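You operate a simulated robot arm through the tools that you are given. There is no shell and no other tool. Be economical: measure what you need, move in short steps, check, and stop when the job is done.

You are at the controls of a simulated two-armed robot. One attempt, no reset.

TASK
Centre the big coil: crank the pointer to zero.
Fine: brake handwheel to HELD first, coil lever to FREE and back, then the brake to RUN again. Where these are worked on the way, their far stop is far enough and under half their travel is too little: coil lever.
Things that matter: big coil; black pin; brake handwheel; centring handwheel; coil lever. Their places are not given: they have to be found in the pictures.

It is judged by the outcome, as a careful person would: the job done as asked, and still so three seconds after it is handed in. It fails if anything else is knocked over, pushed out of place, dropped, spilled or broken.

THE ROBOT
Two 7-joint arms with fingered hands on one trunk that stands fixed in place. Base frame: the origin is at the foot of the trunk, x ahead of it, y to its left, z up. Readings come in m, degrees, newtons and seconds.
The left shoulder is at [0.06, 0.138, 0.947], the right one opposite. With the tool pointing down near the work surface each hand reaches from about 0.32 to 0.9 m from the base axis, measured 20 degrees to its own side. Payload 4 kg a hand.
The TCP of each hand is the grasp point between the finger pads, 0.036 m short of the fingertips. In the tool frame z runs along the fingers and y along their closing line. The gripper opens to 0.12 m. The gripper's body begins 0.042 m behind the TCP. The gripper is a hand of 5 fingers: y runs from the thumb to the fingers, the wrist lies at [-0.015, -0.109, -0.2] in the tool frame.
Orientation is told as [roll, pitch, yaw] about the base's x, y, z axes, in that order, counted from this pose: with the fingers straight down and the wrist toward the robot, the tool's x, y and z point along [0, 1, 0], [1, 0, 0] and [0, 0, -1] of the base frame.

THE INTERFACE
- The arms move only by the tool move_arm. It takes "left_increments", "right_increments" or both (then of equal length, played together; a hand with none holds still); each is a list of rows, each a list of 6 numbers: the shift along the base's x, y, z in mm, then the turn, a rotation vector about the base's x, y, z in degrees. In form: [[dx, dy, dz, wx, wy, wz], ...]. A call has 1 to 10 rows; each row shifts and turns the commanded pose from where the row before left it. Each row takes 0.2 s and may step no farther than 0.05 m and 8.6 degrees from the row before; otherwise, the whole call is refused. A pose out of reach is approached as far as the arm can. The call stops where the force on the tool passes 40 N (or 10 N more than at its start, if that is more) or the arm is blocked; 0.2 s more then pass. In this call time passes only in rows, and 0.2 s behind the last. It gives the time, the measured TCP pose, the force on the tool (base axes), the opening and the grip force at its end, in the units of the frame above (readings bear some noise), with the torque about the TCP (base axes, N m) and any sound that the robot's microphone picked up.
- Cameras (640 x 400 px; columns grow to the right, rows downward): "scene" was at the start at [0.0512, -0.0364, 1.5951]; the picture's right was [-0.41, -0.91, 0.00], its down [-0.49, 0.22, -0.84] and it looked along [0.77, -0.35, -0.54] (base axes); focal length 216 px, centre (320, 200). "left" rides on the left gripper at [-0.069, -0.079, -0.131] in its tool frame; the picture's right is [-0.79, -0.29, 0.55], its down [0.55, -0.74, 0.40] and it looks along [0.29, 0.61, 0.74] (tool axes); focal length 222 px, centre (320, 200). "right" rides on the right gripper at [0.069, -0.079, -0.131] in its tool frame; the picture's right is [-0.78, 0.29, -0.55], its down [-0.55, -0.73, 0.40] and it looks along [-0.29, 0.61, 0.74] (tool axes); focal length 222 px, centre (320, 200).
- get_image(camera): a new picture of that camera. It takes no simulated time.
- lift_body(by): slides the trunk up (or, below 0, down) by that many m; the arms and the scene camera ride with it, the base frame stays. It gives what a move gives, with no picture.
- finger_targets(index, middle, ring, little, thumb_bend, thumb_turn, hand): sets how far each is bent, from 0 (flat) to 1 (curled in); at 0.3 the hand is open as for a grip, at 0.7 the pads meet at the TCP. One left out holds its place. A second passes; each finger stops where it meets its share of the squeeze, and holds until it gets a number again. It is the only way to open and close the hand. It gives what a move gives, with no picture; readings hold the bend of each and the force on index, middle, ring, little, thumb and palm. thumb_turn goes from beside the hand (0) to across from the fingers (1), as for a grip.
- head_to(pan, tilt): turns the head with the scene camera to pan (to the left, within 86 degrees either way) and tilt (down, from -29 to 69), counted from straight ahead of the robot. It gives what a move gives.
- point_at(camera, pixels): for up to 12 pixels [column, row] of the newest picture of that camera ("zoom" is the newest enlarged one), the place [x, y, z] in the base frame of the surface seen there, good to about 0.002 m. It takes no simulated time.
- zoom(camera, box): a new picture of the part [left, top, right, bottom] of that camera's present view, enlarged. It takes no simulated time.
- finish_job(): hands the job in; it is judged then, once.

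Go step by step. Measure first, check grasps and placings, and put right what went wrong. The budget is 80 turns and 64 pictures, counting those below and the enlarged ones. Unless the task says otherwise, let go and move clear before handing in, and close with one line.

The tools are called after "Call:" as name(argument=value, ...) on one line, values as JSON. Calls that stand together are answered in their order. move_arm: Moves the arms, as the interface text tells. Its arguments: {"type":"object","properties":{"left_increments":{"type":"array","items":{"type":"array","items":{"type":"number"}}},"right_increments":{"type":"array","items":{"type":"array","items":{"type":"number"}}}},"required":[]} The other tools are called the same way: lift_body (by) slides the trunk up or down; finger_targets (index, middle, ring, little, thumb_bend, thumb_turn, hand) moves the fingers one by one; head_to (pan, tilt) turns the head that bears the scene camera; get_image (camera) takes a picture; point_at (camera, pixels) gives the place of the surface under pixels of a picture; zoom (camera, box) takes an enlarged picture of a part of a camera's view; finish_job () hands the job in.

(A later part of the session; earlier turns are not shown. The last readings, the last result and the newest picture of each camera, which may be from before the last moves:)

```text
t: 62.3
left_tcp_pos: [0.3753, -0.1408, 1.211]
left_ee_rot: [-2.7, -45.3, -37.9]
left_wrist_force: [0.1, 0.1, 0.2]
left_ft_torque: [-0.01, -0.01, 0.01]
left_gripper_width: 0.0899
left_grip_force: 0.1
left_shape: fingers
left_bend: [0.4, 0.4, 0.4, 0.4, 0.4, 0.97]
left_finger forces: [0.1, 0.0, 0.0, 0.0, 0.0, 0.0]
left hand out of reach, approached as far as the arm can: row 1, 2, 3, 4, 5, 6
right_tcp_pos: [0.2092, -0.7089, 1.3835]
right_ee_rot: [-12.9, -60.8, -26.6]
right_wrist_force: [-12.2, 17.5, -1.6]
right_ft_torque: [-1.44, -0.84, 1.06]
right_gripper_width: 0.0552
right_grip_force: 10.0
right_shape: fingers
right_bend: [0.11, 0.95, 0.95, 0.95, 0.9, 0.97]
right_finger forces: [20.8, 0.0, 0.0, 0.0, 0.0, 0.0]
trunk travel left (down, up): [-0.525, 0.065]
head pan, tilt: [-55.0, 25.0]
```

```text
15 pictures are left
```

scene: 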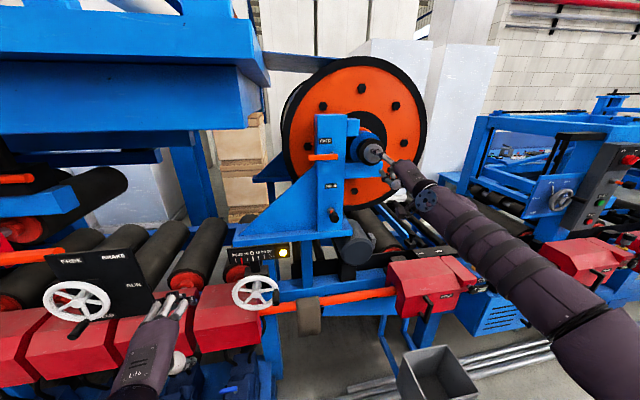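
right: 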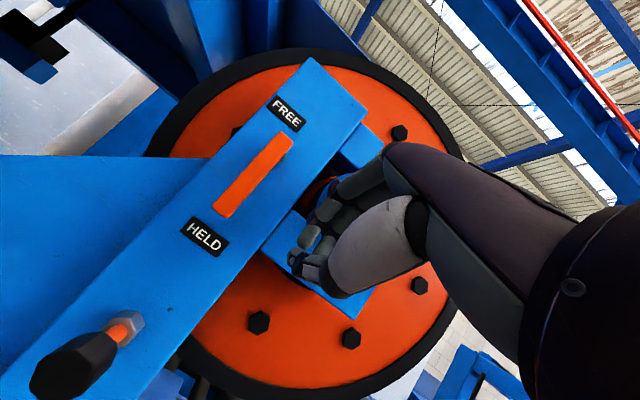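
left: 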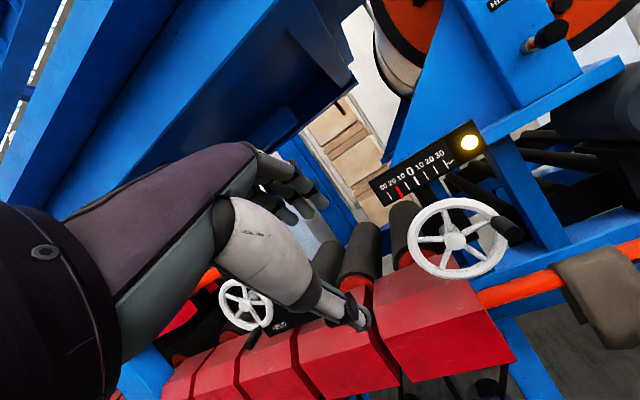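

The right index is lightly against the spindle, so I'll back it off and raise it. The left arm is too folded here, so I'll lower the trunk 0.3 m to give it room.

Call:
move_arm(right_increments=[[-20, 20, 0, 0, 0, 0], [-20, 20, 0, 0, 0, 0], [-20, 20, 30, 0, 0, 0], [0, 0, 40, 0, 0, 0], [0, 0, 40, 0, 0, 0], [0, 0, 40, 0, 0, 0]])

Call:
lift_body(by=-0.3)

Call:
move_arm(left_increments=[[0, -20, 25, 0, 0, 0], [-5, -30, 25, 0, 0, 0], [-5, -30, 25, 0, 0, 0], [-5, -30, 25, 0, 0, 0], [-10, -30, 25, 0, 0, 0], [-10, -25, 25, 0, 0, 0]])

```text
t: 63.7
left_tcp_pos: [0.3806, -0.1426, 1.2081]
left_ee_rot: [-2.7, -45.2, -37.8]
left_wrist_force: [-1.1, 0.1, 0.3]
left_ft_torque: [-0.01, 0.01, -0.01]
left_gripper_width: 0.09
left_grip_force: 0.1
left_shape: fingers
left_bend: [0.4, 0.4, 0.4, 0.4, 0.4, 0.97]
left_finger forces: [0.0, 0.1, 0.0, 0.1, 0.0, 0.0]
right_tcp_pos: [0.1533, -0.6494, 1.5342]
right_ee_rot: [-12.8, -60.5, -26.7]
right_wrist_force: [-0.2, -0.1, 0.3]
right_ft_torque: [0.01, -0.03, 0.02]
right_gripper_width: 0.0511
right_grip_force: 0.0
right_shape: fingers
right_bend: [0.15, 0.95, 0.95, 0.95, 0.9, 0.97]
right_finger forces: [0.1, 0.0, 0.1, 0.0, 0.0, 0.1]
trunk travel left (down, up): [-0.525, 0.065]
head pan, tilt: [-55.0, 25.0]
```

```text
t: 66.7
left_tcp_pos: [0.38, -0.1419, 0.9101]
left_ee_rot: [-2.8, -45.2, -37.8]
left_wrist_force: [0.7, -0.3, 0.3]
left_ft_torque: [-0.01, 0.0, 0.02]
left_gripper_width: 0.0899
left_grip_force: 0.2
left_shape: fingers
left_bend: [0.4, 0.4, 0.4, 0.4, 0.4, 0.97]
left_finger forces: [0.0, 0.0, 0.0, 0.0, 0.1, 0.0]
right_tcp_pos: [0.1532, -0.65, 1.2334]
right_ee_rot: [-13.0, -60.6, -26.6]
right_wrist_force: [0.2, 0.1, -0.5]
right_ft_torque: [0.0, -0.03, -0.01]
right_gripper_width: 0.0511
right_grip_force: 0.1
right_shape: fingers
right_bend: [0.15, 0.95, 0.95, 0.95, 0.9, 0.97]
right_finger forces: [0.0, 0.0, 0.1, 0.0, 0.1, 0.1]
trunk travel left (down, up): [-0.225, 0.365]
head pan, tilt: [-55.0, 25.0]
```

```text
t: 68.1
left_tcp_pos: [0.3451, -0.3062, 1.0604]
left_ee_rot: [-2.6, -45.2, -37.7]
left_wrist_force: [0.6, -0.3, 0.1]
left_ft_torque: [0.01, -0.01, -0.03]
left_gripper_width: 0.0899
left_grip_force: 0.0
left_shape: fingers
left_bend: [0.4, 0.4, 0.4, 0.4, 0.4, 0.97]
left_finger forces: [0.1, 0.1, 0.1, 0.0, 0.0, 0.0]
right_tcp_pos: [0.1524, -0.6504, 1.2322]
right_ee_rot: [-12.9, -60.7, -26.7]
right_wrist_force: [-0.1, -0.6, 0.6]
right_ft_torque: [-0.02, -0.01, 0.01]
right_gripper_width: 0.0509
right_grip_force: 0.1
right_shape: fingers
right_bend: [0.15, 0.95, 0.95, 0.95, 0.9, 0.97]
right_finger forces: [0.0, 0.0, 0.1, 0.0, 0.0, 0.0]
trunk travel left (down, up): [-0.225, 0.365]
head pan, tilt: [-55.0, 25.0]
```

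The left hand is now in front of the centring wheel with room to move. A left picture will give me the handle.

Call:
get_image(camera="left")

```text
14 pictures are left
```

left: 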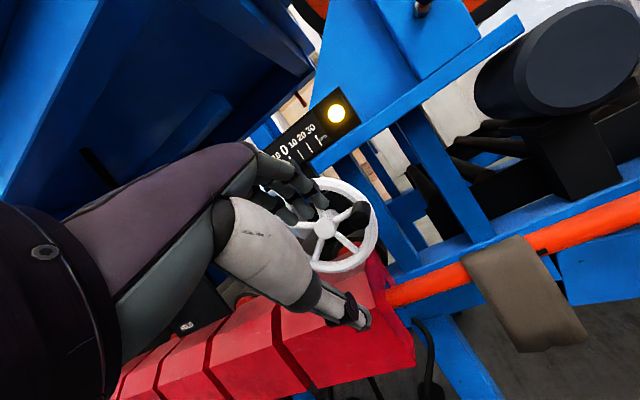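

Call:
point_at(camera="left", pixels=[[324, 226], [352, 216], [345, 222], [360, 210], [340, 222], [370, 240], [320, 268], [345, 185], [325, 203], [310, 190], [355, 225], [360, 318]])

```text
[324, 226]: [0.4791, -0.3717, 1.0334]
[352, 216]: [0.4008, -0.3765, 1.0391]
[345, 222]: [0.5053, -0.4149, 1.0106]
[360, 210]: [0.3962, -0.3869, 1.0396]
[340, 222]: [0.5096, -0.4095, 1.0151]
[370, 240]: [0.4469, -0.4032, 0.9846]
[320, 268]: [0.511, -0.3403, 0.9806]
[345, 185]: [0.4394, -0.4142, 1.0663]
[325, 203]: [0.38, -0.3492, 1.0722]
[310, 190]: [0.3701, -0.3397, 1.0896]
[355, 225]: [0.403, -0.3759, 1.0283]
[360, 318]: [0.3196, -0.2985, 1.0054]
```

Hub is at (u -0.076, z 1.034) and the handle axis at about (u -0.007, z 1.036) with its end at n≈-0.551. For a firm pinch from above and below I'll level the fingers further.

Call:
move_arm(left_increments=[[0, 0, 0, -5.8, -5.8, 0], [0, 0, 0, -5.8, -5.8, 0], [0, 0, 0, -5.8, -5.8, 0], [0, 0, 0, -5.8, -5.8, 0], [0, 0, 0, -5.8, -5.8, -5]])

```text
refused: row 5 steps farther than a row can; nothing moved
```

Call:
move_arm(left_increments=[[0, 0, 0, -5.8, -5.8, 0], [0, 0, 0, -5.8, -5.8, 0], [0, 0, 0, -5.8, -5.8, 0], [0, 0, 0, -5.8, -5.8, 0], [0, 0, 0, 0, 0, -5]])

```text
t: 69.3
left_tcp_pos: [0.3441, -0.3073, 1.0596]
left_ee_rot: [-20.6, -77.3, -23.8]
left_wrist_force: [-0.7, 0.4, 0.0]
left_ft_torque: [0.01, 0.0, 0.0]
left_gripper_width: 0.0897
left_grip_force: 0.0
left_shape: fingers
left_bend: [0.4, 0.4, 0.4, 0.4, 0.4, 0.97]
left_finger forces: [0.0, 0.0, 0.0, 0.0, 0.0, 0.0]
right_tcp_pos: [0.1524, -0.6498, 1.2331]
right_ee_rot: [-12.9, -60.6, -26.7]
right_wrist_force: [-1.2, -0.1, -1.2]
right_ft_torque: [-0.03, 0.02, -0.03]
right_gripper_width: 0.051
right_grip_force: 0.1
right_shape: fingers
right_bend: [0.15, 0.95, 0.95, 0.95, 0.9, 0.97]
right_finger forces: [0.0, 0.0, 0.0, 0.0, 0.0, 0.0]
trunk travel left (down, up): [-0.225, 0.365]
head pan, tilt: [-55.0, 25.0]
```

Fingers now point level (12° down) straight at the wheel, with the pinch vertical. I'll advance around the handle and close index and middle against the thumb.

Call:
move_arm(left_increments=[[0, 0, -21, 0, 0, 0], [15, -20, 0, 0, 0, 0], [15, -20, 0, 0, 0, 0], [15, -20, 0, 0, 0, 0], [15.5, -20, 0, 0, 0, 0]])

Call:
finger_targets(hand="left", index=0.8, middle=0.8, ring=0.8, little=0.8, thumb_bend=0.8)

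Call:
zoom(camera="left", box=[200, 80, 440, 320])

```text
t: 70.5
left_tcp_pos: [0.3917, -0.3997, 1.04]
left_ee_rot: [-21.0, -77.1, -25.4]
left_wrist_force: [-0.1, 0.3, -0.1]
left_ft_torque: [-0.04, 0.0, 0.0]
left_gripper_width: 0.0895
left_grip_force: 0.0
left_shape: fingers
left_bend: [0.4, 0.4, 0.4, 0.4, 0.4, 0.97]
left_finger forces: [0.0, 0.0, 0.0, 0.1, 0.1, 0.0]
left hand out of reach, approached as far as the arm can: row 1, 2
right_tcp_pos: [0.1519, -0.6497, 1.2334]
right_ee_rot: [-13.0, -60.6, -26.5]
right_wrist_force: [0.9, 1.2, 0.5]
right_ft_torque: [0.03, 0.0, -0.03]
right_gripper_width: 0.0512
right_grip_force: 0.0
right_shape: fingers
right_bend: [0.15, 0.95, 0.95, 0.95, 0.9, 0.97]
right_finger forces: [0.1, 0.0, 0.0, 0.0, 0.1, 0.0]
trunk travel left (down, up): [-0.225, 0.365]
head pan, tilt: [-55.0, 25.0]
```

```text
t: 71.5
left_tcp_pos: [0.391, -0.4011, 1.0378]
left_ee_rot: [-20.9, -77.0, -25.6]
left_wrist_force: [0.2, -0.4, -0.3]
left_ft_torque: [0.0, 0.0, -0.01]
left_gripper_width: 0.0001
left_grip_force: 0.1
left_shape: fingers
left_bend: [0.75, 0.8, 0.8, 0.8, 0.75, 0.96]
left_finger forces: [0.0, 0.0, 0.0, 0.0, 0.0, 0.0]
right_tcp_pos: [0.153, -0.6497, 1.2336]
right_ee_rot: [-13.0, -60.7, -26.6]
right_wrist_force: [-0.9, 0.0, -0.5]
right_ft_torque: [-0.02, -0.01, 0.0]
right_gripper_width: 0.051
right_grip_force: 0.0
right_shape: fingers
right_bend: [0.15, 0.95, 0.95, 0.95, 0.9, 0.97]
right_finger forces: [0.1, 0.0, 0.0, 0.1, 0.1, 0.1]
trunk travel left (down, up): [-0.225, 0.365]
head pan, tilt: [-55.0, 25.0]
```

```text
1.67 times, centred on (320, 200) of left
```

zoom: 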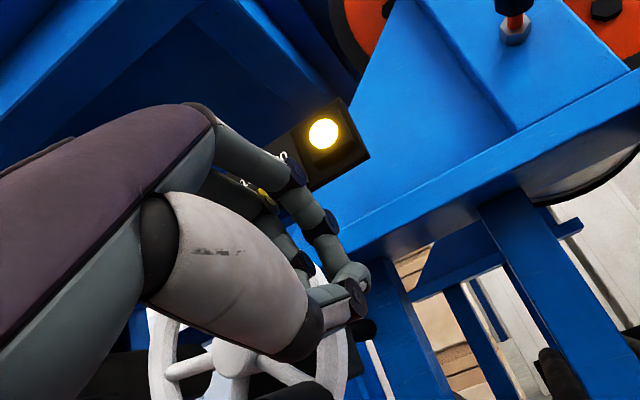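

The pinch closed about 14 mm right of the handle, because the arm drifted at a limit. I'll reopen, back off, lower the trunk 8 cm for margin and realign.

Call:
finger_targets(hand="left", index=0.4, middle=0.4, ring=0.4, little=0.4, thumb_bend=0.4)

Call:
move_arm(left_increments=[[-14, 14, 0, 0, 0, 0], [-20, 20, 0, 0, 0, 0], [-23, 23, 0, 0, 0, 0]])

Call:
lift_body(by=-0.08)

Call:
move_arm(left_increments=[[4, 4, 30, 0, 0, 0], [5, 5, 30, 0, 0, 0], [5, 5, 18, 0, 0, 0]])

```text
t: 72.5
left_tcp_pos: [0.3906, -0.4013, 1.0382]
left_ee_rot: [-21.1, -77.1, -25.5]
left_wrist_force: [0.8, 0.4, 0.4]
left_ft_torque: [0.01, 0.03, -0.02]
left_gripper_width: 0.0893
left_grip_force: 0.1
left_shape: fingers
left_bend: [0.4, 0.4, 0.4, 0.4, 0.4, 0.97]
left_finger forces: [0.0, 0.0, 0.0, 0.1, 0.0, 0.1]
right_tcp_pos: [0.1523, -0.6497, 1.234]
right_ee_rot: [-13.0, -60.7, -26.6]
right_wrist_force: [0.8, 0.4, -0.4]
right_ft_torque: [-0.03, -0.04, -0.01]
right_gripper_width: 0.051
right_grip_force: 0.0
right_shape: fingers
right_bend: [0.15, 0.95, 0.95, 0.95, 0.9, 0.97]
right_finger forces: [0.0, 0.1, 0.0, 0.1, 0.0, 0.0]
trunk travel left (down, up): [-0.225, 0.365]
head pan, tilt: [-55.0, 25.0]
```

```text
t: 73.3
left_tcp_pos: [0.3345, -0.3418, 1.04]
left_ee_rot: [-20.4, -77.2, -26.6]
left_wrist_force: [0.7, 0.1, 0.1]
left_ft_torque: [0.0, 0.01, 0.04]
left_gripper_width: 0.0896
left_grip_force: 0.0
left_shape: fingers
left_bend: [0.4, 0.4, 0.4, 0.4, 0.4, 0.97]
left_finger forces: [0.0, 0.1, 0.0, 0.0, 0.0, 0.1]
right_tcp_pos: [0.1519, -0.6498, 1.233]
right_ee_rot: [-13.0, -60.7, -26.6]
right_wrist_force: [0.3, 0.2, -1.0]
right_ft_torque: [0.01, 0.02, 0.0]
right_gripper_width: 0.051
right_grip_force: 0.0
right_shape: fingers
right_bend: [0.15, 0.95, 0.95, 0.95, 0.9, 0.97]
right_finger forces: [0.0, 0.0, 0.0, 0.1, 0.1, 0.1]
trunk travel left (down, up): [-0.225, 0.365]
head pan, tilt: [-55.0, 25.0]
```

```text
t: 74.4
left_tcp_pos: [0.3366, -0.3419, 0.9595]
left_ee_rot: [-20.5, -77.3, -26.5]
left_wrist_force: [0.1, 0.0, 1.0]
left_ft_torque: [-0.01, 0.02, 0.01]
left_gripper_width: 0.0894
left_grip_force: 0.0
left_shape: fingers
left_bend: [0.4, 0.4, 0.4, 0.4, 0.4, 0.97]
left_finger forces: [0.0, 0.0, 0.0, 0.0, 0.1, 0.0]
right_tcp_pos: [0.1535, -0.6506, 1.1522]
right_ee_rot: [-13.0, -60.8, -26.6]
right_wrist_force: [-0.1, 0.0, 1.8]
right_ft_torque: [-0.04, -0.04, 0.0]
right_gripper_width: 0.0511
right_grip_force: 0.1
right_shape: fingers
right_bend: [0.15, 0.95, 0.95, 0.95, 0.9, 0.97]
right_finger forces: [0.0, 0.1, 0.0, 0.0, 0.0, 0.0]
trunk travel left (down, up): [-0.145, 0.445]
head pan, tilt: [-55.0, 25.0]
```

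```text
t: 75.2
left_tcp_pos: [0.3499, -0.3281, 1.0389]
left_ee_rot: [-20.5, -77.2, -26.5]
left_wrist_force: [0.3, 0.5, 0.3]
left_ft_torque: [-0.01, 0.01, 0.01]
left_gripper_width: 0.0895
left_grip_force: 0.1
left_shape: fingers
left_bend: [0.4, 0.4, 0.4, 0.4, 0.4, 0.97]
left_finger forces: [0.0, 0.1, 0.0, 0.0, 0.0, 0.0]
right_tcp_pos: [0.153, -0.6491, 1.1536]
right_ee_rot: [-13.0, -60.7, -26.6]
right_wrist_force: [0.0, -1.4, 0.5]
right_ft_torque: [0.02, 0.03, -0.02]
right_gripper_width: 0.0511
right_grip_force: 0.1
right_shape: fingers
right_bend: [0.15, 0.95, 0.95, 0.95, 0.9, 0.97]
right_finger forces: [0.0, 0.1, 0.0, 0.0, 0.0, 0.0]
trunk travel left (down, up): [-0.145, 0.445]
head pan, tilt: [-55.0, 25.0]
```

Now aligned without limits (u -0.015, z 1.039). One left view to confirm the handle sits between thumb and fingers.

Call:
zoom(camera="left", box=[220, 120, 440, 340])

Call:
point_at(camera="zoom", pixels=[[320, 190], [340, 200], [350, 190], [360, 180], [330, 210], [345, 215], [360, 200], [370, 210], [310, 180], [380, 190], [300, 250], [345, 330]])

```text
1.82 times, centred on (330, 230) of left
```

zoom: 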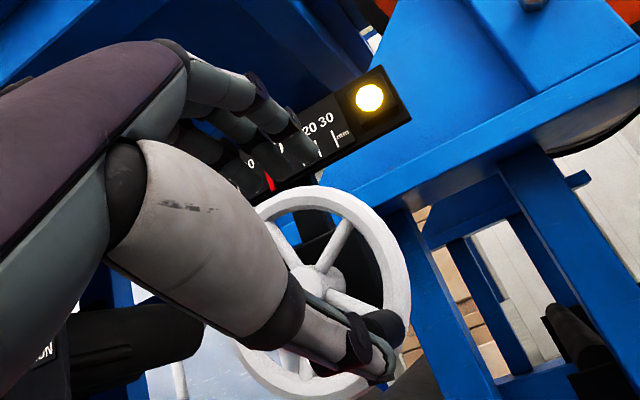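

```text
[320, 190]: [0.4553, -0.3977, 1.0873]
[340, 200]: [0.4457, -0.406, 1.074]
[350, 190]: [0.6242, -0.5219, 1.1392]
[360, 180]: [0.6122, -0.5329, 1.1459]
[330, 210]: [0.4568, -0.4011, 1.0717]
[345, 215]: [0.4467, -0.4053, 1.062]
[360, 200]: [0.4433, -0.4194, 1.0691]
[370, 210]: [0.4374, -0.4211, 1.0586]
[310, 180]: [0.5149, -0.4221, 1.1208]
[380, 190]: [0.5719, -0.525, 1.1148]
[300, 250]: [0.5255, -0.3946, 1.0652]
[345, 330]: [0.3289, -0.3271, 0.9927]
```

Call:
point_at(camera="zoom", pixels=[[385, 318], [375, 325], [398, 330], [380, 345], [395, 315], [365, 320], [370, 365], [380, 380], [355, 345], [290, 145], [310, 160], [318, 275]])

```text
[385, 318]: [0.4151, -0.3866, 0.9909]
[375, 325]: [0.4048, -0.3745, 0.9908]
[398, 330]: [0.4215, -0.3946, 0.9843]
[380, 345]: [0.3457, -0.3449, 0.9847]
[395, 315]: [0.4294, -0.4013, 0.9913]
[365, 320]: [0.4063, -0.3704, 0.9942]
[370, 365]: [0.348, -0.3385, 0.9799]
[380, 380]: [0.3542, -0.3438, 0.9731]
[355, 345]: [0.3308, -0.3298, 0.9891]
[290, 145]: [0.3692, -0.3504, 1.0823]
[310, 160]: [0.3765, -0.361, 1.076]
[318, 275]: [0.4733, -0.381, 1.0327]
```

My earlier closing pushed the handle down to about -45°; it is now at (u -0.020, z 0.980). I'll lower the trunk a further 0.1 m for margin, align to it and grip.

Call:
lift_body(by=-0.1)

Call:
move_arm(left_increments=[[4, 4, 20, 0, 0, 0], [4, 4, 23, 0, 0, 0], [15, -15, 0, 0, 0, 0], [15, -15, 0, 0, 0, 0], [15, -15, 0, 0, 0, 0], [13, -13, 0, 0, 0, 0]], right_increments=[[0, 0, 20, 0, 0, 0], [0, 0, 20, 0, 0, 0], [0, 0, 20, 0, 0, 0], [0, 0, 20, 0, 0, 0], [0, 0, 0, 0, 0, 0], [0, 0, 0, 0, 0, 0]])

Call:
finger_targets(hand="left", index=0.8, middle=0.8, ring=0.5, little=0.5, thumb_bend=0.8)

Call:
zoom(camera="left", box=[220, 120, 440, 340])

```text
t: 76.6
left_tcp_pos: [0.3504, -0.3276, 0.9383]
left_ee_rot: [-20.6, -77.3, -26.4]
left_wrist_force: [-0.8, -0.2, 0.6]
left_ft_torque: [-0.02, -0.02, -0.02]
left_gripper_width: 0.0895
left_grip_force: 0.0
left_shape: fingers
left_bend: [0.4, 0.4, 0.4, 0.4, 0.4, 0.97]
left_finger forces: [0.1, 0.1, 0.1, 0.0, 0.0, 0.0]
right_tcp_pos: [0.1534, -0.6509, 1.0521]
right_ee_rot: [-13.0, -60.7, -26.6]
right_wrist_force: [-0.6, -0.5, 0.2]
right_ft_torque: [-0.02, 0.01, 0.01]
right_gripper_width: 0.0511
right_grip_force: 0.2
right_shape: fingers
right_bend: [0.15, 0.95, 0.95, 0.95, 0.9, 0.97]
right_finger forces: [0.0, 0.0, 0.1, 0.0, 0.1, 0.0]
trunk travel left (down, up): [-0.045, 0.545]
head pan, tilt: [-55.0, 25.0]
```

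```text
t: 78.0
left_tcp_pos: [0.4024, -0.3665, 0.9829]
left_ee_rot: [-21.0, -77.0, -25.8]
left_wrist_force: [0.6, -0.6, -0.3]
left_ft_torque: [0.02, -0.04, -0.01]
left_gripper_width: 0.0895
left_grip_force: 0.1
left_shape: fingers
left_bend: [0.4, 0.4, 0.4, 0.4, 0.4, 0.97]
left_finger forces: [0.0, 0.0, 0.0, 0.1, 0.0, 0.0]
left hand out of reach, approached as far as the arm can: row 6
right_tcp_pos: [0.1525, -0.6499, 1.1343]
right_ee_rot: [-13.0, -60.7, -26.6]
right_wrist_force: [-0.6, 0.4, 0.3]
right_ft_torque: [0.01, 0.0, 0.0]
right_gripper_width: 0.0511
right_grip_force: 0.0
right_shape: fingers
right_bend: [0.15, 0.95, 0.95, 0.95, 0.9, 0.97]
right_finger forces: [0.0, 0.0, 0.0, 0.0, 0.0, 0.1]
trunk travel left (down, up): [-0.045, 0.545]
head pan, tilt: [-55.0, 25.0]
```

```text
t: 79.0
left_tcp_pos: [0.402, -0.3665, 0.9831]
left_ee_rot: [-20.6, -76.9, -26.2]
left_wrist_force: [-0.5, 0.4, -0.6]
left_ft_torque: [0.01, 0.02, 0.03]
left_gripper_width: 0.0
left_grip_force: 0.1
left_shape: fingers
left_bend: [0.71, 0.8, 0.5, 0.5, 0.76, 0.97]
left_finger forces: [0.0, 0.1, 0.0, 0.1, 0.1, 0.1]
right_tcp_pos: [0.1527, -0.6513, 1.1338]
right_ee_rot: [-12.9, -60.8, -26.7]
right_wrist_force: [-0.5, 0.0, -0.3]
right_ft_torque: [-0.02, 0.01, -0.02]
right_gripper_width: 0.0512
right_grip_force: 0.1
right_shape: fingers
right_bend: [0.15, 0.95, 0.95, 0.95, 0.9, 0.97]
right_finger forces: [0.0, 0.0, 0.0, 0.1, 0.0, 0.0]
trunk travel left (down, up): [-0.045, 0.545]
head pan, tilt: [-55.0, 25.0]
```

```text
1.82 times, centred on (330, 230) of left
```

zoom: 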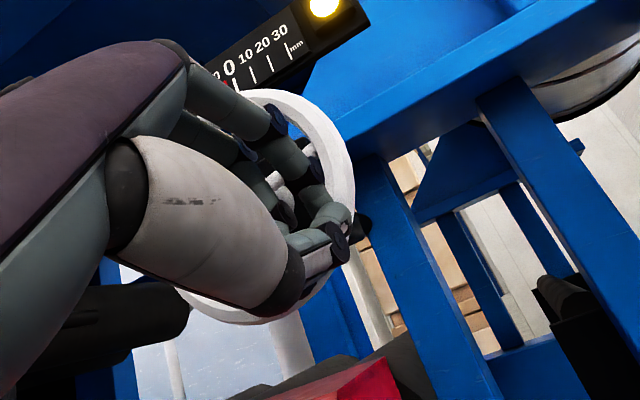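

The red pointer now shows at (226,80), right next to the 0, so a little cranking moves it a lot. I'll measure the handle and the pointer against the ticks.

Call:
zoom(camera="left", box=[280, 120, 350, 180])

Call:
point_at(camera="left", pixels=[[345, 244], [342, 241], [348, 247], [347, 240], [350, 250], [340, 237]])

```text
6.67 times, centred on (315, 150) of left
```

zoom: 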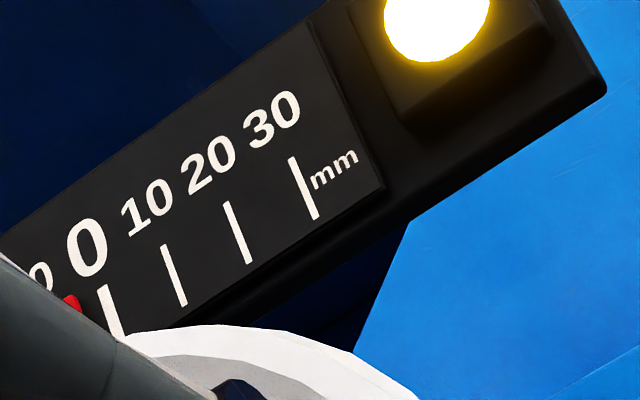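

```text
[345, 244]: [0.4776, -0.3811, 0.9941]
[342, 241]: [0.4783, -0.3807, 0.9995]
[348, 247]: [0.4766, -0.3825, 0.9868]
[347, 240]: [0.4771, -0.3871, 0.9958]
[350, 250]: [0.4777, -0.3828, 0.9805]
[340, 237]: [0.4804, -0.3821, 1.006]
```

The pointer reads about 4–5 mm left of zero. I'll locate the handle in a tight view.

Call:
zoom(camera="left", box=[300, 190, 400, 280])

Call:
point_at(camera="zoom", pixels=[[330, 240], [345, 250], [355, 230], [320, 260], [340, 225], [250, 280], [270, 220], [360, 250], [240, 240], [350, 215]])

```text
4.44 times, centred on (350, 235) of left
```

zoom: 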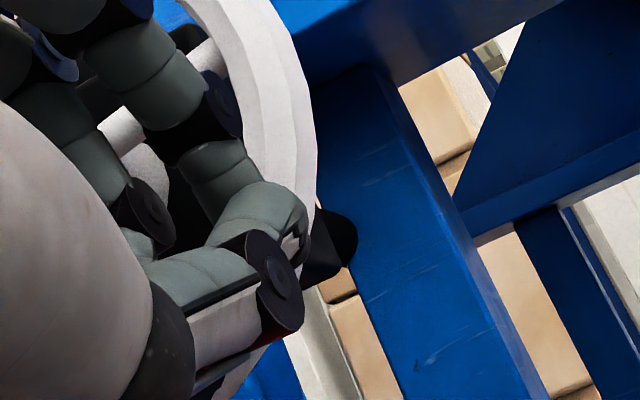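

```text
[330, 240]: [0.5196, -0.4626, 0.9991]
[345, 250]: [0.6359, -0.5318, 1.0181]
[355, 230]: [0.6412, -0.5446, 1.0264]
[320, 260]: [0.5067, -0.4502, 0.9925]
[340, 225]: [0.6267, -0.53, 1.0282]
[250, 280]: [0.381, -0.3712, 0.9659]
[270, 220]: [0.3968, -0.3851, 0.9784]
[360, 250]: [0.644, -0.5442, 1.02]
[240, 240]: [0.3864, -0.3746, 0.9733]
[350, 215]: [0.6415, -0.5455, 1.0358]
```

The black patch is a background object; the closed tips stop short of the handle's end, so the handle is still near -45°. Only about 15° more is needed, so I'll open the fingers above the handle and lower the hand onto it with the trunk in small steps.

Call:
finger_targets(hand="left", index=0.4, middle=0.4, ring=0.4, little=0.4, thumb_bend=0.3)

Call:
lift_body(by=-0.022)

Call:
zoom(camera="left", box=[240, 110, 400, 270])

```text
t: 80.0
left_tcp_pos: [0.4016, -0.366, 0.9839]
left_ee_rot: [-20.8, -77.0, -25.8]
left_wrist_force: [-0.4, 0.1, -0.5]
left_ft_torque: [0.02, -0.02, 0.01]
left_gripper_width: 0.1039
left_grip_force: 0.1
left_shape: fingers
left_bend: [0.4, 0.4, 0.4, 0.4, 0.3, 0.97]
left_finger forces: [0.0, 0.0, 0.0, 0.1, 0.1, 0.0]
right_tcp_pos: [0.153, -0.6502, 1.1334]
right_ee_rot: [-13.0, -60.7, -26.6]
right_wrist_force: [0.4, -0.6, -0.1]
right_ft_torque: [0.02, 0.01, -0.01]
right_gripper_width: 0.0512
right_grip_force: 0.0
right_shape: fingers
right_bend: [0.15, 0.95, 0.95, 0.95, 0.9, 0.97]
right_finger forces: [0.0, 0.0, 0.0, 0.1, 0.0, 0.0]
trunk travel left (down, up): [-0.045, 0.545]
head pan, tilt: [-55.0, 25.0]
```

```text
t: 80.6
left_tcp_pos: [0.4013, -0.3664, 0.9613]
left_ee_rot: [-21.0, -77.0, -25.8]
left_wrist_force: [1.0, 0.7, -0.1]
left_ft_torque: [0.0, -0.02, 0.0]
left_gripper_width: 0.104
left_grip_force: 0.0
left_shape: fingers
left_bend: [0.4, 0.4, 0.4, 0.4, 0.3, 0.97]
left_finger forces: [0.0, 0.0, 0.0, 0.0, 0.1, 0.0]
right_tcp_pos: [0.1524, -0.6487, 1.1109]
right_ee_rot: [-12.9, -60.7, -26.6]
right_wrist_force: [-0.2, 0.5, -0.8]
right_ft_torque: [0.0, 0.0, 0.02]
right_gripper_width: 0.0513
right_grip_force: 0.2
right_shape: fingers
right_bend: [0.15, 0.95, 0.95, 0.95, 0.9, 0.97]
right_finger forces: [0.1, 0.0, 0.0, 0.0, 0.0, 0.0]
trunk travel left (down, up): [-0.023, 0.567]
head pan, tilt: [-55.0, 25.0]
```

```text
2.50 times, centred on (320, 190) of left
```

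zoom: 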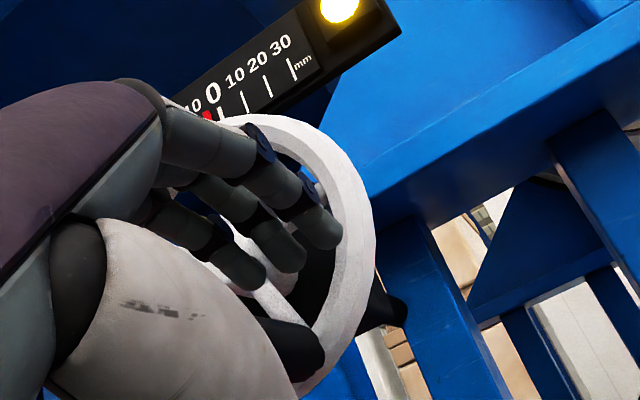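

The handle shows at about (295,348) in this view. Measuring it along with the fingertip.

Call:
point_at(camera="zoom", pixels=[[285, 335], [300, 345], [315, 355], [270, 325], [300, 365], [325, 235], [290, 260], [250, 275], [315, 275], [220, 115], [207, 115]])

```text
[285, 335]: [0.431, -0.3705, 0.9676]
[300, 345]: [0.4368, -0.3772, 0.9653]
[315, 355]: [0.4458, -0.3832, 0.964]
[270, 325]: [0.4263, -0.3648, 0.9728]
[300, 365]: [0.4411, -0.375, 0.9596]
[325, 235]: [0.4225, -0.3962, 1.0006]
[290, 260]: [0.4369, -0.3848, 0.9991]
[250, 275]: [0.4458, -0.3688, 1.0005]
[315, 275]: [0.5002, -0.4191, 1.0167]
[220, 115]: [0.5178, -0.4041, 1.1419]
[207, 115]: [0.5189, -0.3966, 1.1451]
```

The handle is at about -67° now. I'll read the scale from the head camera.

Call:
zoom(camera="scene", box=[200, 70, 310, 170])

```text
4.00 times, centred on (255, 120) of scene
```

zoom: 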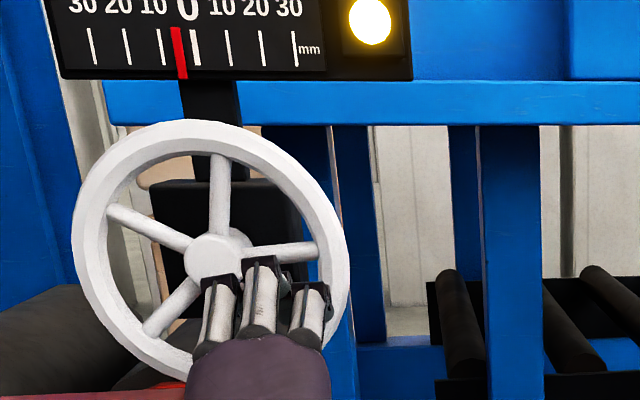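

Clear reading: pointer at pixel 179 against ticks at 162 (-10) and 195 (0), so about -5 mm. The handle needs roughly 20° more clockwise, i.e. leftward near the bottom. I'll drop the index finger to the right of the handle, lift the others away, and push left.

Call:
move_arm(left_increments=[[-7, 7, 0, 0, 0, 0]])

Call:
finger_targets(hand="left", middle=0.05, ring=0.05, little=0.05, index=0.55)

Call:
lift_body(by=-0.02)

Call:
move_arm(left_increments=[[4, 4, 0, 0, 0, 0], [4, 4, 0, 0, 0, 0], [4, 4, 0, 0, 0, 0], [4, 4, 0, 0, 0, 0], [4, 4, 0, 0, 0, 0]])

Call:
zoom(camera="scene", box=[200, 60, 310, 160])

```text
t: 81.0
left_tcp_pos: [0.3959, -0.3583, 0.9599]
left_ee_rot: [-20.9, -77.1, -25.8]
left_wrist_force: [-0.3, -1.9, 0.4]
left_ft_torque: [0.04, -0.01, 0.01]
left_gripper_width: 0.1041
left_grip_force: 0.1
left_shape: fingers
left_bend: [0.4, 0.4, 0.4, 0.4, 0.3, 0.97]
left_finger forces: [0.1, 0.0, 0.0, 0.0, 0.0, 0.0]
right_tcp_pos: [0.1533, -0.6506, 1.1111]
right_ee_rot: [-13.0, -60.7, -26.6]
right_wrist_force: [-0.4, -0.3, -0.3]
right_ft_torque: [0.02, 0.0, 0.0]
right_gripper_width: 0.0514
right_grip_force: 0.2
right_shape: fingers
right_bend: [0.15, 0.95, 0.95, 0.95, 0.9, 0.97]
right_finger forces: [0.0, 0.0, 0.1, 0.0, 0.1, 0.0]
trunk travel left (down, up): [-0.023, 0.567]
head pan, tilt: [-55.0, 25.0]
```

```text
t: 82.0
left_tcp_pos: [0.3966, -0.3587, 0.9612]
left_ee_rot: [-20.9, -77.1, -25.7]
left_wrist_force: [0.3, -0.5, 0.2]
left_ft_torque: [0.02, -0.02, 0.02]
left_gripper_width: 0.0817
left_grip_force: 0.1
left_shape: fingers
left_bend: [0.55, 0.05, 0.05, 0.05, 0.3, 0.97]
left_finger forces: [0.0, 0.0, 0.0, 0.0, 0.0, 0.0]
right_tcp_pos: [0.1528, -0.6493, 1.1121]
right_ee_rot: [-13.0, -60.8, -26.6]
right_wrist_force: [-0.5, 0.6, 0.6]
right_ft_torque: [0.02, -0.03, 0.02]
right_gripper_width: 0.0511
right_grip_force: 0.1
right_shape: fingers
right_bend: [0.15, 0.95, 0.95, 0.95, 0.9, 0.97]
right_finger forces: [0.0, 0.1, 0.1, 0.0, 0.0, 0.0]
trunk travel left (down, up): [-0.023, 0.567]
head pan, tilt: [-55.0, 25.0]
```

```text
t: 82.7
left_tcp_pos: [0.3949, -0.3589, 0.9409]
left_ee_rot: [-21.0, -77.0, -25.8]
left_wrist_force: [0.7, -0.3, 0.3]
left_ft_torque: [-0.01, 0.01, -0.02]
left_gripper_width: 0.0816
left_grip_force: 0.2
left_shape: fingers
left_bend: [0.55, 0.05, 0.05, 0.05, 0.3, 0.97]
left_finger forces: [0.0, 0.0, 0.1, 0.0, 0.0, 0.0]
right_tcp_pos: [0.1529, -0.649, 1.0916]
right_ee_rot: [-13.0, -60.6, -26.6]
right_wrist_force: [-0.2, -0.6, -0.5]
right_ft_torque: [-0.01, -0.02, -0.01]
right_gripper_width: 0.0512
right_grip_force: 0.1
right_shape: fingers
right_bend: [0.15, 0.95, 0.95, 0.95, 0.9, 0.97]
right_finger forces: [0.1, 0.0, 0.1, 0.1, 0.0, 0.1]
trunk travel left (down, up): [-0.003, 0.587]
head pan, tilt: [-55.0, 25.0]
```

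```text
t: 83.9
left_tcp_pos: [0.4028, -0.3496, 0.9442]
left_ee_rot: [-21.1, -76.7, -25.3]
left_wrist_force: [-0.6, 0.2, 0.1]
left_ft_torque: [0.02, 0.01, -0.02]
left_gripper_width: 0.0817
left_grip_force: 0.2
left_shape: fingers
left_bend: [0.55, 0.05, 0.05, 0.05, 0.3, 0.97]
left_finger forces: [0.1, 0.0, 0.0, 0.0, 0.0, 0.0]
left hand out of reach, approached as far as the arm can: row 2, 3, 4, 5
right_tcp_pos: [0.1535, -0.6498, 1.092]
right_ee_rot: [-13.0, -60.7, -26.5]
right_wrist_force: [-0.3, 0.1, 1.0]
right_ft_torque: [0.03, 0.01, -0.01]
right_gripper_width: 0.051
right_grip_force: 0.0
right_shape: fingers
right_bend: [0.15, 0.95, 0.95, 0.95, 0.9, 0.97]
right_finger forces: [0.0, 0.1, 0.0, 0.0, 0.1, 0.0]
trunk travel left (down, up): [-0.003, 0.587]
head pan, tilt: [-55.0, 25.0]
```

```text
4.00 times, centred on (255, 110) of scene
```

zoom: 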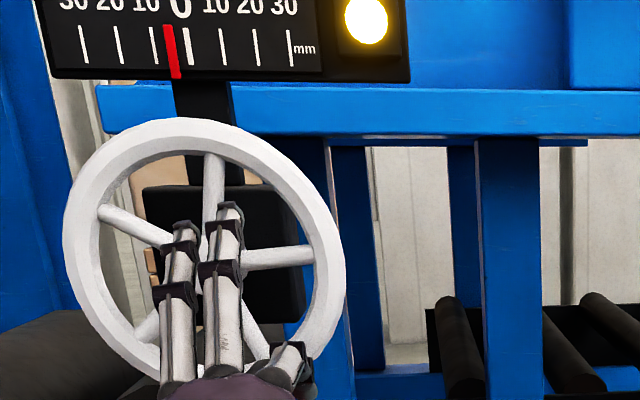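

The pointer is unchanged (-5), and the arm hit its limit before touching. I'll tilt the hand a bit more downward, which gives more freedom and lowers the index, then push left again.

Call:
move_arm(left_increments=[[0, 0, 0, 5.8, 5.8, 0], [0, 0, 0, 5.8, 5.8, 0], [4, 4, 0, 0, 0, 0], [4, 4, 0, 0, 0, 0], [4, 4, 0, 0, 0, 0]])

Call:
get_image(camera="left")

```text
t: 85.1
left_tcp_pos: [0.4126, -0.338, 0.9456]
left_ee_rot: [-9.8, -60.9, -36.4]
left_wrist_force: [-5.7, -1.6, -1.9]
left_ft_torque: [0.11, -0.43, -0.28]
left_gripper_width: 0.0801
left_grip_force: 2.5
left_shape: fingers
left_bend: [0.56, 0.05, 0.05, 0.05, 0.3, 0.97]
left_finger forces: [1.5, 3.7, 0.0, 0.0, 0.1, 0.1]
right_tcp_pos: [0.1518, -0.6501, 1.0913]
right_ee_rot: [-12.9, -60.7, -26.7]
right_wrist_force: [-0.5, -0.6, 0.1]
right_ft_torque: [-0.03, 0.01, 0.01]
right_gripper_width: 0.0511
right_grip_force: 0.0
right_shape: fingers
right_bend: [0.15, 0.95, 0.95, 0.95, 0.9, 0.97]
right_finger forces: [0.1, 0.0, 0.0, 0.0, 0.0, 0.0]
trunk travel left (down, up): [-0.003, 0.587]
head pan, tilt: [-55.0, 25.0]
```

```text
5 pictures are left
```

left: 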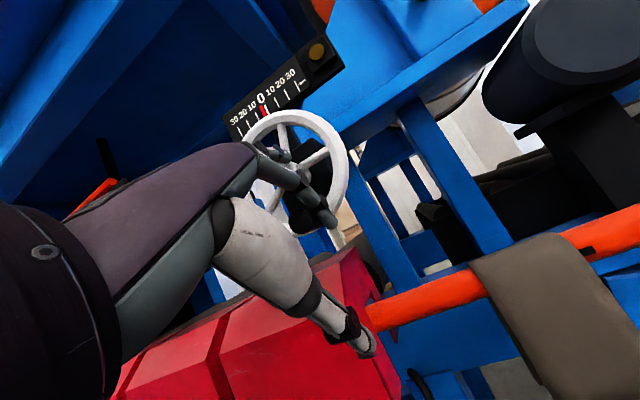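

The lamp has just gone out and the pointer is near 0. Checking the scale precisely from the head camera.

Call:
zoom(camera="scene", box=[205, 45, 285, 85])

```text
8.00 times, centred on (245, 65) of scene
```

zoom: 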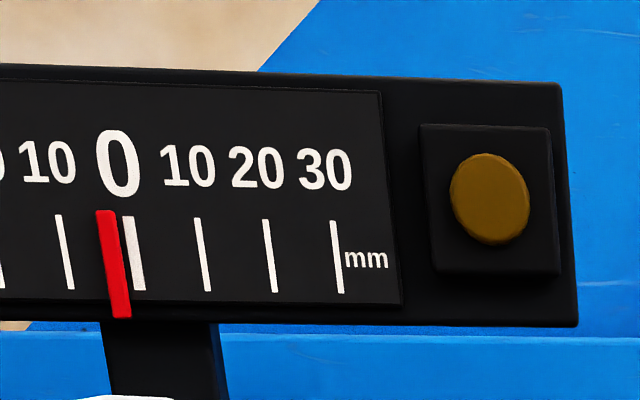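

The pointer reads about -3 with the lamp off. A further 12 mm of push should bring it close to zero.

Call:
move_arm(left_increments=[[3, 3, 0, 0, 0, 0], [3, 3, 0, 0, 0, 0], [2.5, 2.5, 0, 0, 0, 0]])

Call:
zoom(camera="scene", box=[205, 45, 285, 85])

```text
t: 85.9
left_tcp_pos: [0.4218, -0.3288, 0.9441]
left_ee_rot: [-9.8, -61.1, -36.2]
left_wrist_force: [-7.3, -0.5, -2.9]
left_ft_torque: [-0.01, -0.57, -0.28]
left_gripper_width: 0.0789
left_grip_force: 3.5
left_shape: fingers
left_bend: [0.57, 0.05, 0.05, 0.05, 0.3, 0.97]
left_finger forces: [2.9, 4.6, 0.0, 0.0, 0.0, 0.0]
right_tcp_pos: [0.1521, -0.6503, 1.0918]
right_ee_rot: [-12.9, -60.7, -26.6]
right_wrist_force: [0.4, -0.1, 0.1]
right_ft_torque: [0.0, -0.02, -0.03]
right_gripper_width: 0.0512
right_grip_force: 0.0
right_shape: fingers
right_bend: [0.15, 0.95, 0.95, 0.95, 0.9, 0.97]
right_finger forces: [0.0, 0.0, 0.0, 0.1, 0.0, 0.0]
trunk travel left (down, up): [-0.003, 0.587]
head pan, tilt: [-55.0, 25.0]
```

```text
8.00 times, centred on (245, 65) of scene
```

zoom: 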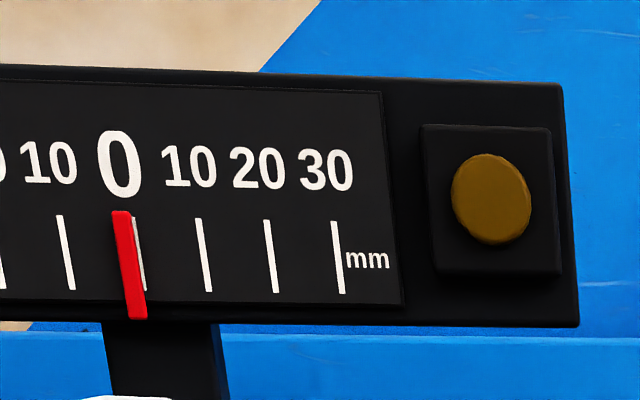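

The pointer now overlaps the 0 tick, within about half a millimetre, with the lamp off. I'll withdraw the left hand straight out, then raise the trunk for the lever.

Call:
move_arm(left_increments=[[-1.5, -1.5, 0, 0, 0, 0], [-15, 15, 0, 0, 0, 0], [-25, 25, 0, 0, 0, 0], [-25, 25, 0, 0, 0, 0], [-20, 20, 0, 0, 0, 0], [10, 35, 0, 0, 0, 0], [15, 35, 0, 0, 0, 0], [20, 35, 0, 0, 0, 0]])

Call:
lift_body(by=0.3)

Call:
lift_body(by=0.222)

```text
t: 87.7
left_tcp_pos: [0.3805, -0.1414, 0.9443]
left_ee_rot: [-9.6, -61.1, -36.8]
left_wrist_force: [-2.6, -1.7, 0.3]
left_ft_torque: [0.05, -0.06, 0.16]
left_gripper_width: 0.0816
left_grip_force: 0.0
left_shape: fingers
left_bend: [0.55, 0.05, 0.05, 0.05, 0.3, 0.97]
left_finger forces: [0.0, 0.0, 0.0, 0.0, 0.0, 0.1]
right_tcp_pos: [0.1529, -0.6499, 1.0918]
right_ee_rot: [-13.0, -60.6, -26.5]
right_wrist_force: [0.9, 0.1, 0.0]
right_ft_torque: [0.03, 0.01, -0.03]
right_gripper_width: 0.0511
right_grip_force: 0.0
right_shape: fingers
right_bend: [0.15, 0.95, 0.95, 0.95, 0.9, 0.97]
right_finger forces: [0.1, 0.0, 0.0, 0.0, 0.0, 0.0]
trunk travel left (down, up): [-0.003, 0.587]
head pan, tilt: [-55.0, 25.0]
```

```text
t: 90.7
left_tcp_pos: [0.3821, -0.1405, 1.2454]
left_ee_rot: [-9.9, -61.0, -36.3]
left_wrist_force: [-0.5, -1.1, 0.1]
left_ft_torque: [-0.02, -0.03, 0.02]
left_gripper_width: 0.0815
left_grip_force: 0.1
left_shape: fingers
left_bend: [0.55, 0.05, 0.05, 0.05, 0.3, 0.97]
left_finger forces: [0.0, 0.0, 0.1, 0.0, 0.0, 0.1]
right_tcp_pos: [0.153, -0.6501, 1.3911]
right_ee_rot: [-13.1, -60.8, -26.6]
right_wrist_force: [-0.6, -0.7, -0.2]
right_ft_torque: [-0.02, -0.01, 0.03]
right_gripper_width: 0.0511
right_grip_force: 0.1
right_shape: fingers
right_bend: [0.15, 0.95, 0.95, 0.95, 0.9, 0.97]
right_finger forces: [0.0, 0.0, 0.0, 0.0, 0.1, 0.0]
trunk travel left (down, up): [-0.303, 0.287]
head pan, tilt: [-55.0, 25.0]
```

```text
t: 93.1
left_tcp_pos: [0.3827, -0.1402, 1.4668]
left_ee_rot: [-9.9, -61.0, -36.3]
left_wrist_force: [0.1, 0.3, -0.9]
left_ft_torque: [-0.01, 0.02, 0.02]
left_gripper_width: 0.082
left_grip_force: 0.0
left_shape: fingers
left_bend: [0.55, 0.05, 0.05, 0.05, 0.3, 0.97]
left_finger forces: [0.0, 0.0, 0.0, 0.0, 0.0, 0.0]
right_tcp_pos: [0.1528, -0.6501, 1.6143]
right_ee_rot: [-13.0, -60.7, -26.6]
right_wrist_force: [0.6, 0.9, -0.5]
right_ft_torque: [0.04, -0.01, 0.0]
right_gripper_width: 0.0512
right_grip_force: 0.0
right_shape: fingers
right_bend: [0.15, 0.95, 0.95, 0.95, 0.9, 0.97]
right_finger forces: [0.0, 0.0, 0.0, 0.0, 0.1, 0.0]
trunk travel left (down, up): [-0.525, 0.065]
head pan, tilt: [-55.0, 25.0]
```

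Trunk is back up. I'll bring the right index above the FREE lever, on its left side, clear of everything.

Call:
move_arm(right_increments=[[21.2, 21.2, -29, 0, 0, 0], [21.2, 21.2, -29, 0, 0, 0], [21.2, 21.2, -29, 0, 0, 0], [21.2, 21.2, -29, 0, 0, 0], [21.2, 21.2, -29, 0, 0, 0], [21.2, 21.2, -29, 0, 0, 0], [25, -25, 0, 0, 0, 0], [25, -25, 0, 0, 0, 0], [25, -25, 0, 0, 0, 0], [25, -25, 0, 0, 0, 0]])

Call:
zoom(camera="right", box=[180, 60, 480, 330])

```text
t: 95.3
left_tcp_pos: [0.3831, -0.142, 1.4661]
left_ee_rot: [-9.8, -60.9, -36.2]
left_wrist_force: [0.0, -0.4, -0.1]
left_ft_torque: [0.0, 0.02, 0.0]
left_gripper_width: 0.0819
left_grip_force: 0.1
left_shape: fingers
left_bend: [0.55, 0.05, 0.05, 0.05, 0.3, 0.97]
left_finger forces: [0.0, 0.0, 0.0, 0.0, 0.1, 0.0]
right_tcp_pos: [0.38, -0.6231, 1.4379]
right_ee_rot: [-13.0, -60.7, -26.7]
right_wrist_force: [0.4, -1.0, -0.6]
right_ft_torque: [-0.02, -0.03, 0.02]
right_gripper_width: 0.051
right_grip_force: 0.1
right_shape: fingers
right_bend: [0.15, 0.95, 0.95, 0.95, 0.9, 0.97]
right_finger forces: [0.0, 0.0, 0.0, 0.1, 0.1, 0.1]
trunk travel left (down, up): [-0.525, 0.065]
head pan, tilt: [-55.0, 25.0]
```

```text
1.48 times, centred on (330, 195) of right
```

zoom: 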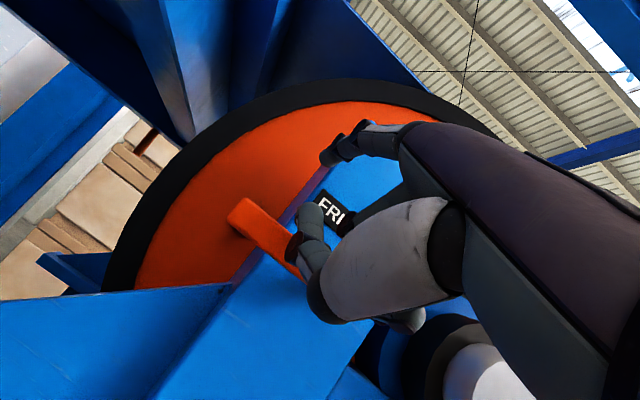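

The index is above the lever, which is still at FREE. I'll push it down along the arc back to HELD.

Call:
move_arm(right_increments=[[0, 0, -24, 0, 0, 0], [0, 0, -24, 0, 0, 0], [3.2, 3.2, -15.7, 0, 0, 0], [0.2, 0.2, -16.6, 0, 0, 0], [-2.8, -2.8, -16, 0, 0, 0], [-5.7, -5.7, -14.3, 0, 0, 0], [-8.1, -8.1, -12, 0, 0, 0], [-10, -10, -8.5, 0, 0, 0], [-7.4, -7.4, -3.4, 0, 0, 0], [-4, -4, 0, 0, 0, 0]])

```text
t: 97.5
left_tcp_pos: [0.385, -0.1386, 1.4651]
left_ee_rot: [-10.1, -61.1, -36.1]
left_wrist_force: [-0.2, -0.2, 0.8]
left_ft_torque: [0.02, -0.01, 0.01]
left_gripper_width: 0.0819
left_grip_force: 0.0
left_shape: fingers
left_bend: [0.55, 0.05, 0.05, 0.05, 0.3, 0.97]
left_finger forces: [0.1, 0.0, 0.0, 0.0, 0.0, 0.1]
right_tcp_pos: [0.3483, -0.6558, 1.3044]
right_ee_rot: [-13.3, -60.6, -26.1]
right_wrist_force: [7.3, 6.3, -0.2]
right_ft_torque: [-0.52, 0.55, 0.29]
right_gripper_width: 0.0519
right_grip_force: 5.3
right_shape: fingers
right_bend: [0.14, 0.95, 0.95, 0.95, 0.9, 0.97]
right_finger forces: [9.5, 0.0, 0.0, 0.0, 0.0, 0.0]
trunk travel left (down, up): [-0.525, 0.065]
head pan, tilt: [-55.0, 25.0]
```

The index now presses with 10 N, so the lever is likely at its HELD stop. I'll add a slight extra push, then retreat outward.

Call:
move_arm(right_increments=[[-3, -3, 0, 0, 0, 0]])

Call:
move_arm(right_increments=[[8, 8, 0, 0, 0, 0], [-20, 20, 0, 0, 0, 0], [-25, 25, 0, 0, 0, 0], [-25, 25, 0, 0, 0, 0], [-20, 20, 0, 0, 0, 0]], left_increments=[[12, 12, -20, 2.9, 5, 5], [12, 12, -20, 2.9, 5, 5], [12, 12, -20, 2.9, 5, 5], [12, 12, -20, 2.9, 5, 5], [12, 12, -20, 2.9, 5, 5]])

Call:
zoom(camera="right", box=[180, 60, 480, 330])

```text
t: 97.9
left_tcp_pos: [0.3835, -0.1379, 1.4653]
left_ee_rot: [-10.2, -61.0, -35.9]
left_wrist_force: [0.3, 0.4, 0.1]
left_ft_torque: [0.01, -0.01, -0.02]
left_gripper_width: 0.0819
left_grip_force: 0.0
left_shape: fingers
left_bend: [0.55, 0.05, 0.05, 0.05, 0.3, 0.97]
left_finger forces: [0.1, 0.1, 0.0, 0.1, 0.0, 0.1]
right_tcp_pos: [0.3451, -0.6581, 1.3054]
right_ee_rot: [-13.4, -60.5, -26.2]
right_wrist_force: [11.1, 11.2, 0.4]
right_ft_torque: [-0.81, 0.86, 0.41]
right_gripper_width: 0.0525
right_grip_force: 7.5
right_shape: fingers
right_bend: [0.14, 0.95, 0.95, 0.95, 0.9, 0.97]
right_finger forces: [15.1, 0.0, 0.1, 0.1, 0.0, 0.1]
trunk travel left (down, up): [-0.525, 0.065]
head pan, tilt: [-55.0, 25.0]
```

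```text
t: 99.1
left_tcp_pos: [0.4418, -0.0799, 1.3651]
left_ee_rot: [-6.0, -32.3, -13.5]
left_wrist_force: [-0.1, -0.3, 0.3]
left_ft_torque: [0.0, 0.0, -0.04]
left_gripper_width: 0.0818
left_grip_force: 0.1
left_shape: fingers
left_bend: [0.55, 0.05, 0.05, 0.05, 0.3, 0.97]
left_finger forces: [0.0, 0.0, 0.0, 0.0, 0.0, 0.0]
right_tcp_pos: [0.259, -0.5624, 1.3063]
right_ee_rot: [-12.9, -60.6, -26.6]
right_wrist_force: [-0.8, 0.2, 0.9]
right_ft_torque: [-0.02, 0.0, 0.02]
right_gripper_width: 0.0512
right_grip_force: 0.1
right_shape: fingers
right_bend: [0.15, 0.95, 0.95, 0.95, 0.9, 0.97]
right_finger forces: [0.0, 0.0, 0.0, 0.0, 0.1, 0.0]
trunk travel left (down, up): [-0.525, 0.065]
head pan, tilt: [-55.0, 25.0]
```

```text
1.48 times, centred on (330, 195) of right
```

zoom: 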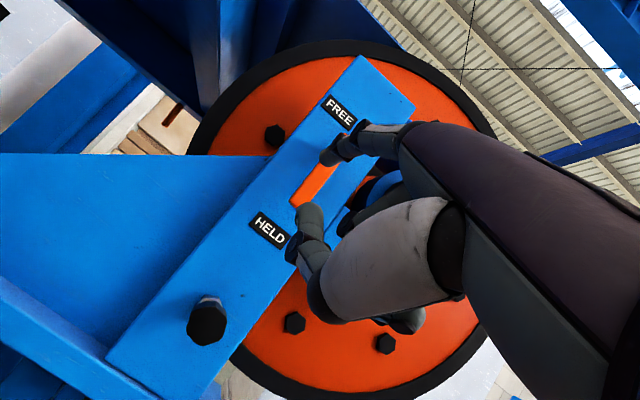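

The lever lies along the post at HELD. I'll verify its coordinates and that the pin hasn't moved.

Call:
point_at(camera="zoom", pixels=[[300, 200], [320, 175], [306, 186], [205, 325], [205, 303], [210, 310]])

Call:
move_arm(right_increments=[[-10, 10, 0, 0, 0, 0], [-10, 10, 0, 0, 0, 0], [0, 0, 0, 0, 0, 0], [0, 0, 0, 0, 0, 0], [0, 0, 0, 0, 0, 0], [0, 0, 0, 0, 0, 0], [0, 0, 0, 0, 0, 0], [0, 0, 0, 0, 0, 0]], left_increments=[[10, 15, -10, 0.5, 6, 3], [10, 15, -10, 0.5, 6, 3], [10, 15, -10, 0.5, 6, 3], [10, 15, -10, 0.5, 6, 3], [10, 15, -10, 0.5, 5, 3], [10, 15, -10, 0, 0, 8], [10, 15, -10, 0, 0, 8], [10, 10, -10, 0, 0, 8]])

```text
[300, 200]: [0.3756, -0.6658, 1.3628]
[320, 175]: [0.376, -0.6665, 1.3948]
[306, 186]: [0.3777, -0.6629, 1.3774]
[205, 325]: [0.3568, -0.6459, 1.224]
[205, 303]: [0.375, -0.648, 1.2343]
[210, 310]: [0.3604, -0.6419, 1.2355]
```

```text
t: 100.9
left_tcp_pos: [0.5236, 0.0348, 1.2863]
left_ee_rot: [-6.6, -3.3, 26.2]
left_wrist_force: [0.0, 0.3, -0.5]
left_ft_torque: [0.01, 0.0, 0.02]
left_gripper_width: 0.0815
left_grip_force: 0.0
left_shape: fingers
left_bend: [0.55, 0.05, 0.05, 0.05, 0.3, 0.97]
left_finger forces: [0.1, 0.0, 0.0, 0.0, 0.1, 0.0]
right_tcp_pos: [0.2417, -0.5423, 1.3047]
right_ee_rot: [-12.9, -60.5, -26.5]
right_wrist_force: [0.3, 0.4, 0.4]
right_ft_torque: [-0.03, 0.0, -0.05]
right_gripper_width: 0.0512
right_grip_force: 0.1
right_shape: fingers
right_bend: [0.15, 0.95, 0.95, 0.95, 0.9, 0.97]
right_finger forces: [0.1, 0.0, 0.1, 0.0, 0.1, 0.0]
trunk travel left (down, up): [-0.525, 0.065]
head pan, tilt: [-55.0, 25.0]
```

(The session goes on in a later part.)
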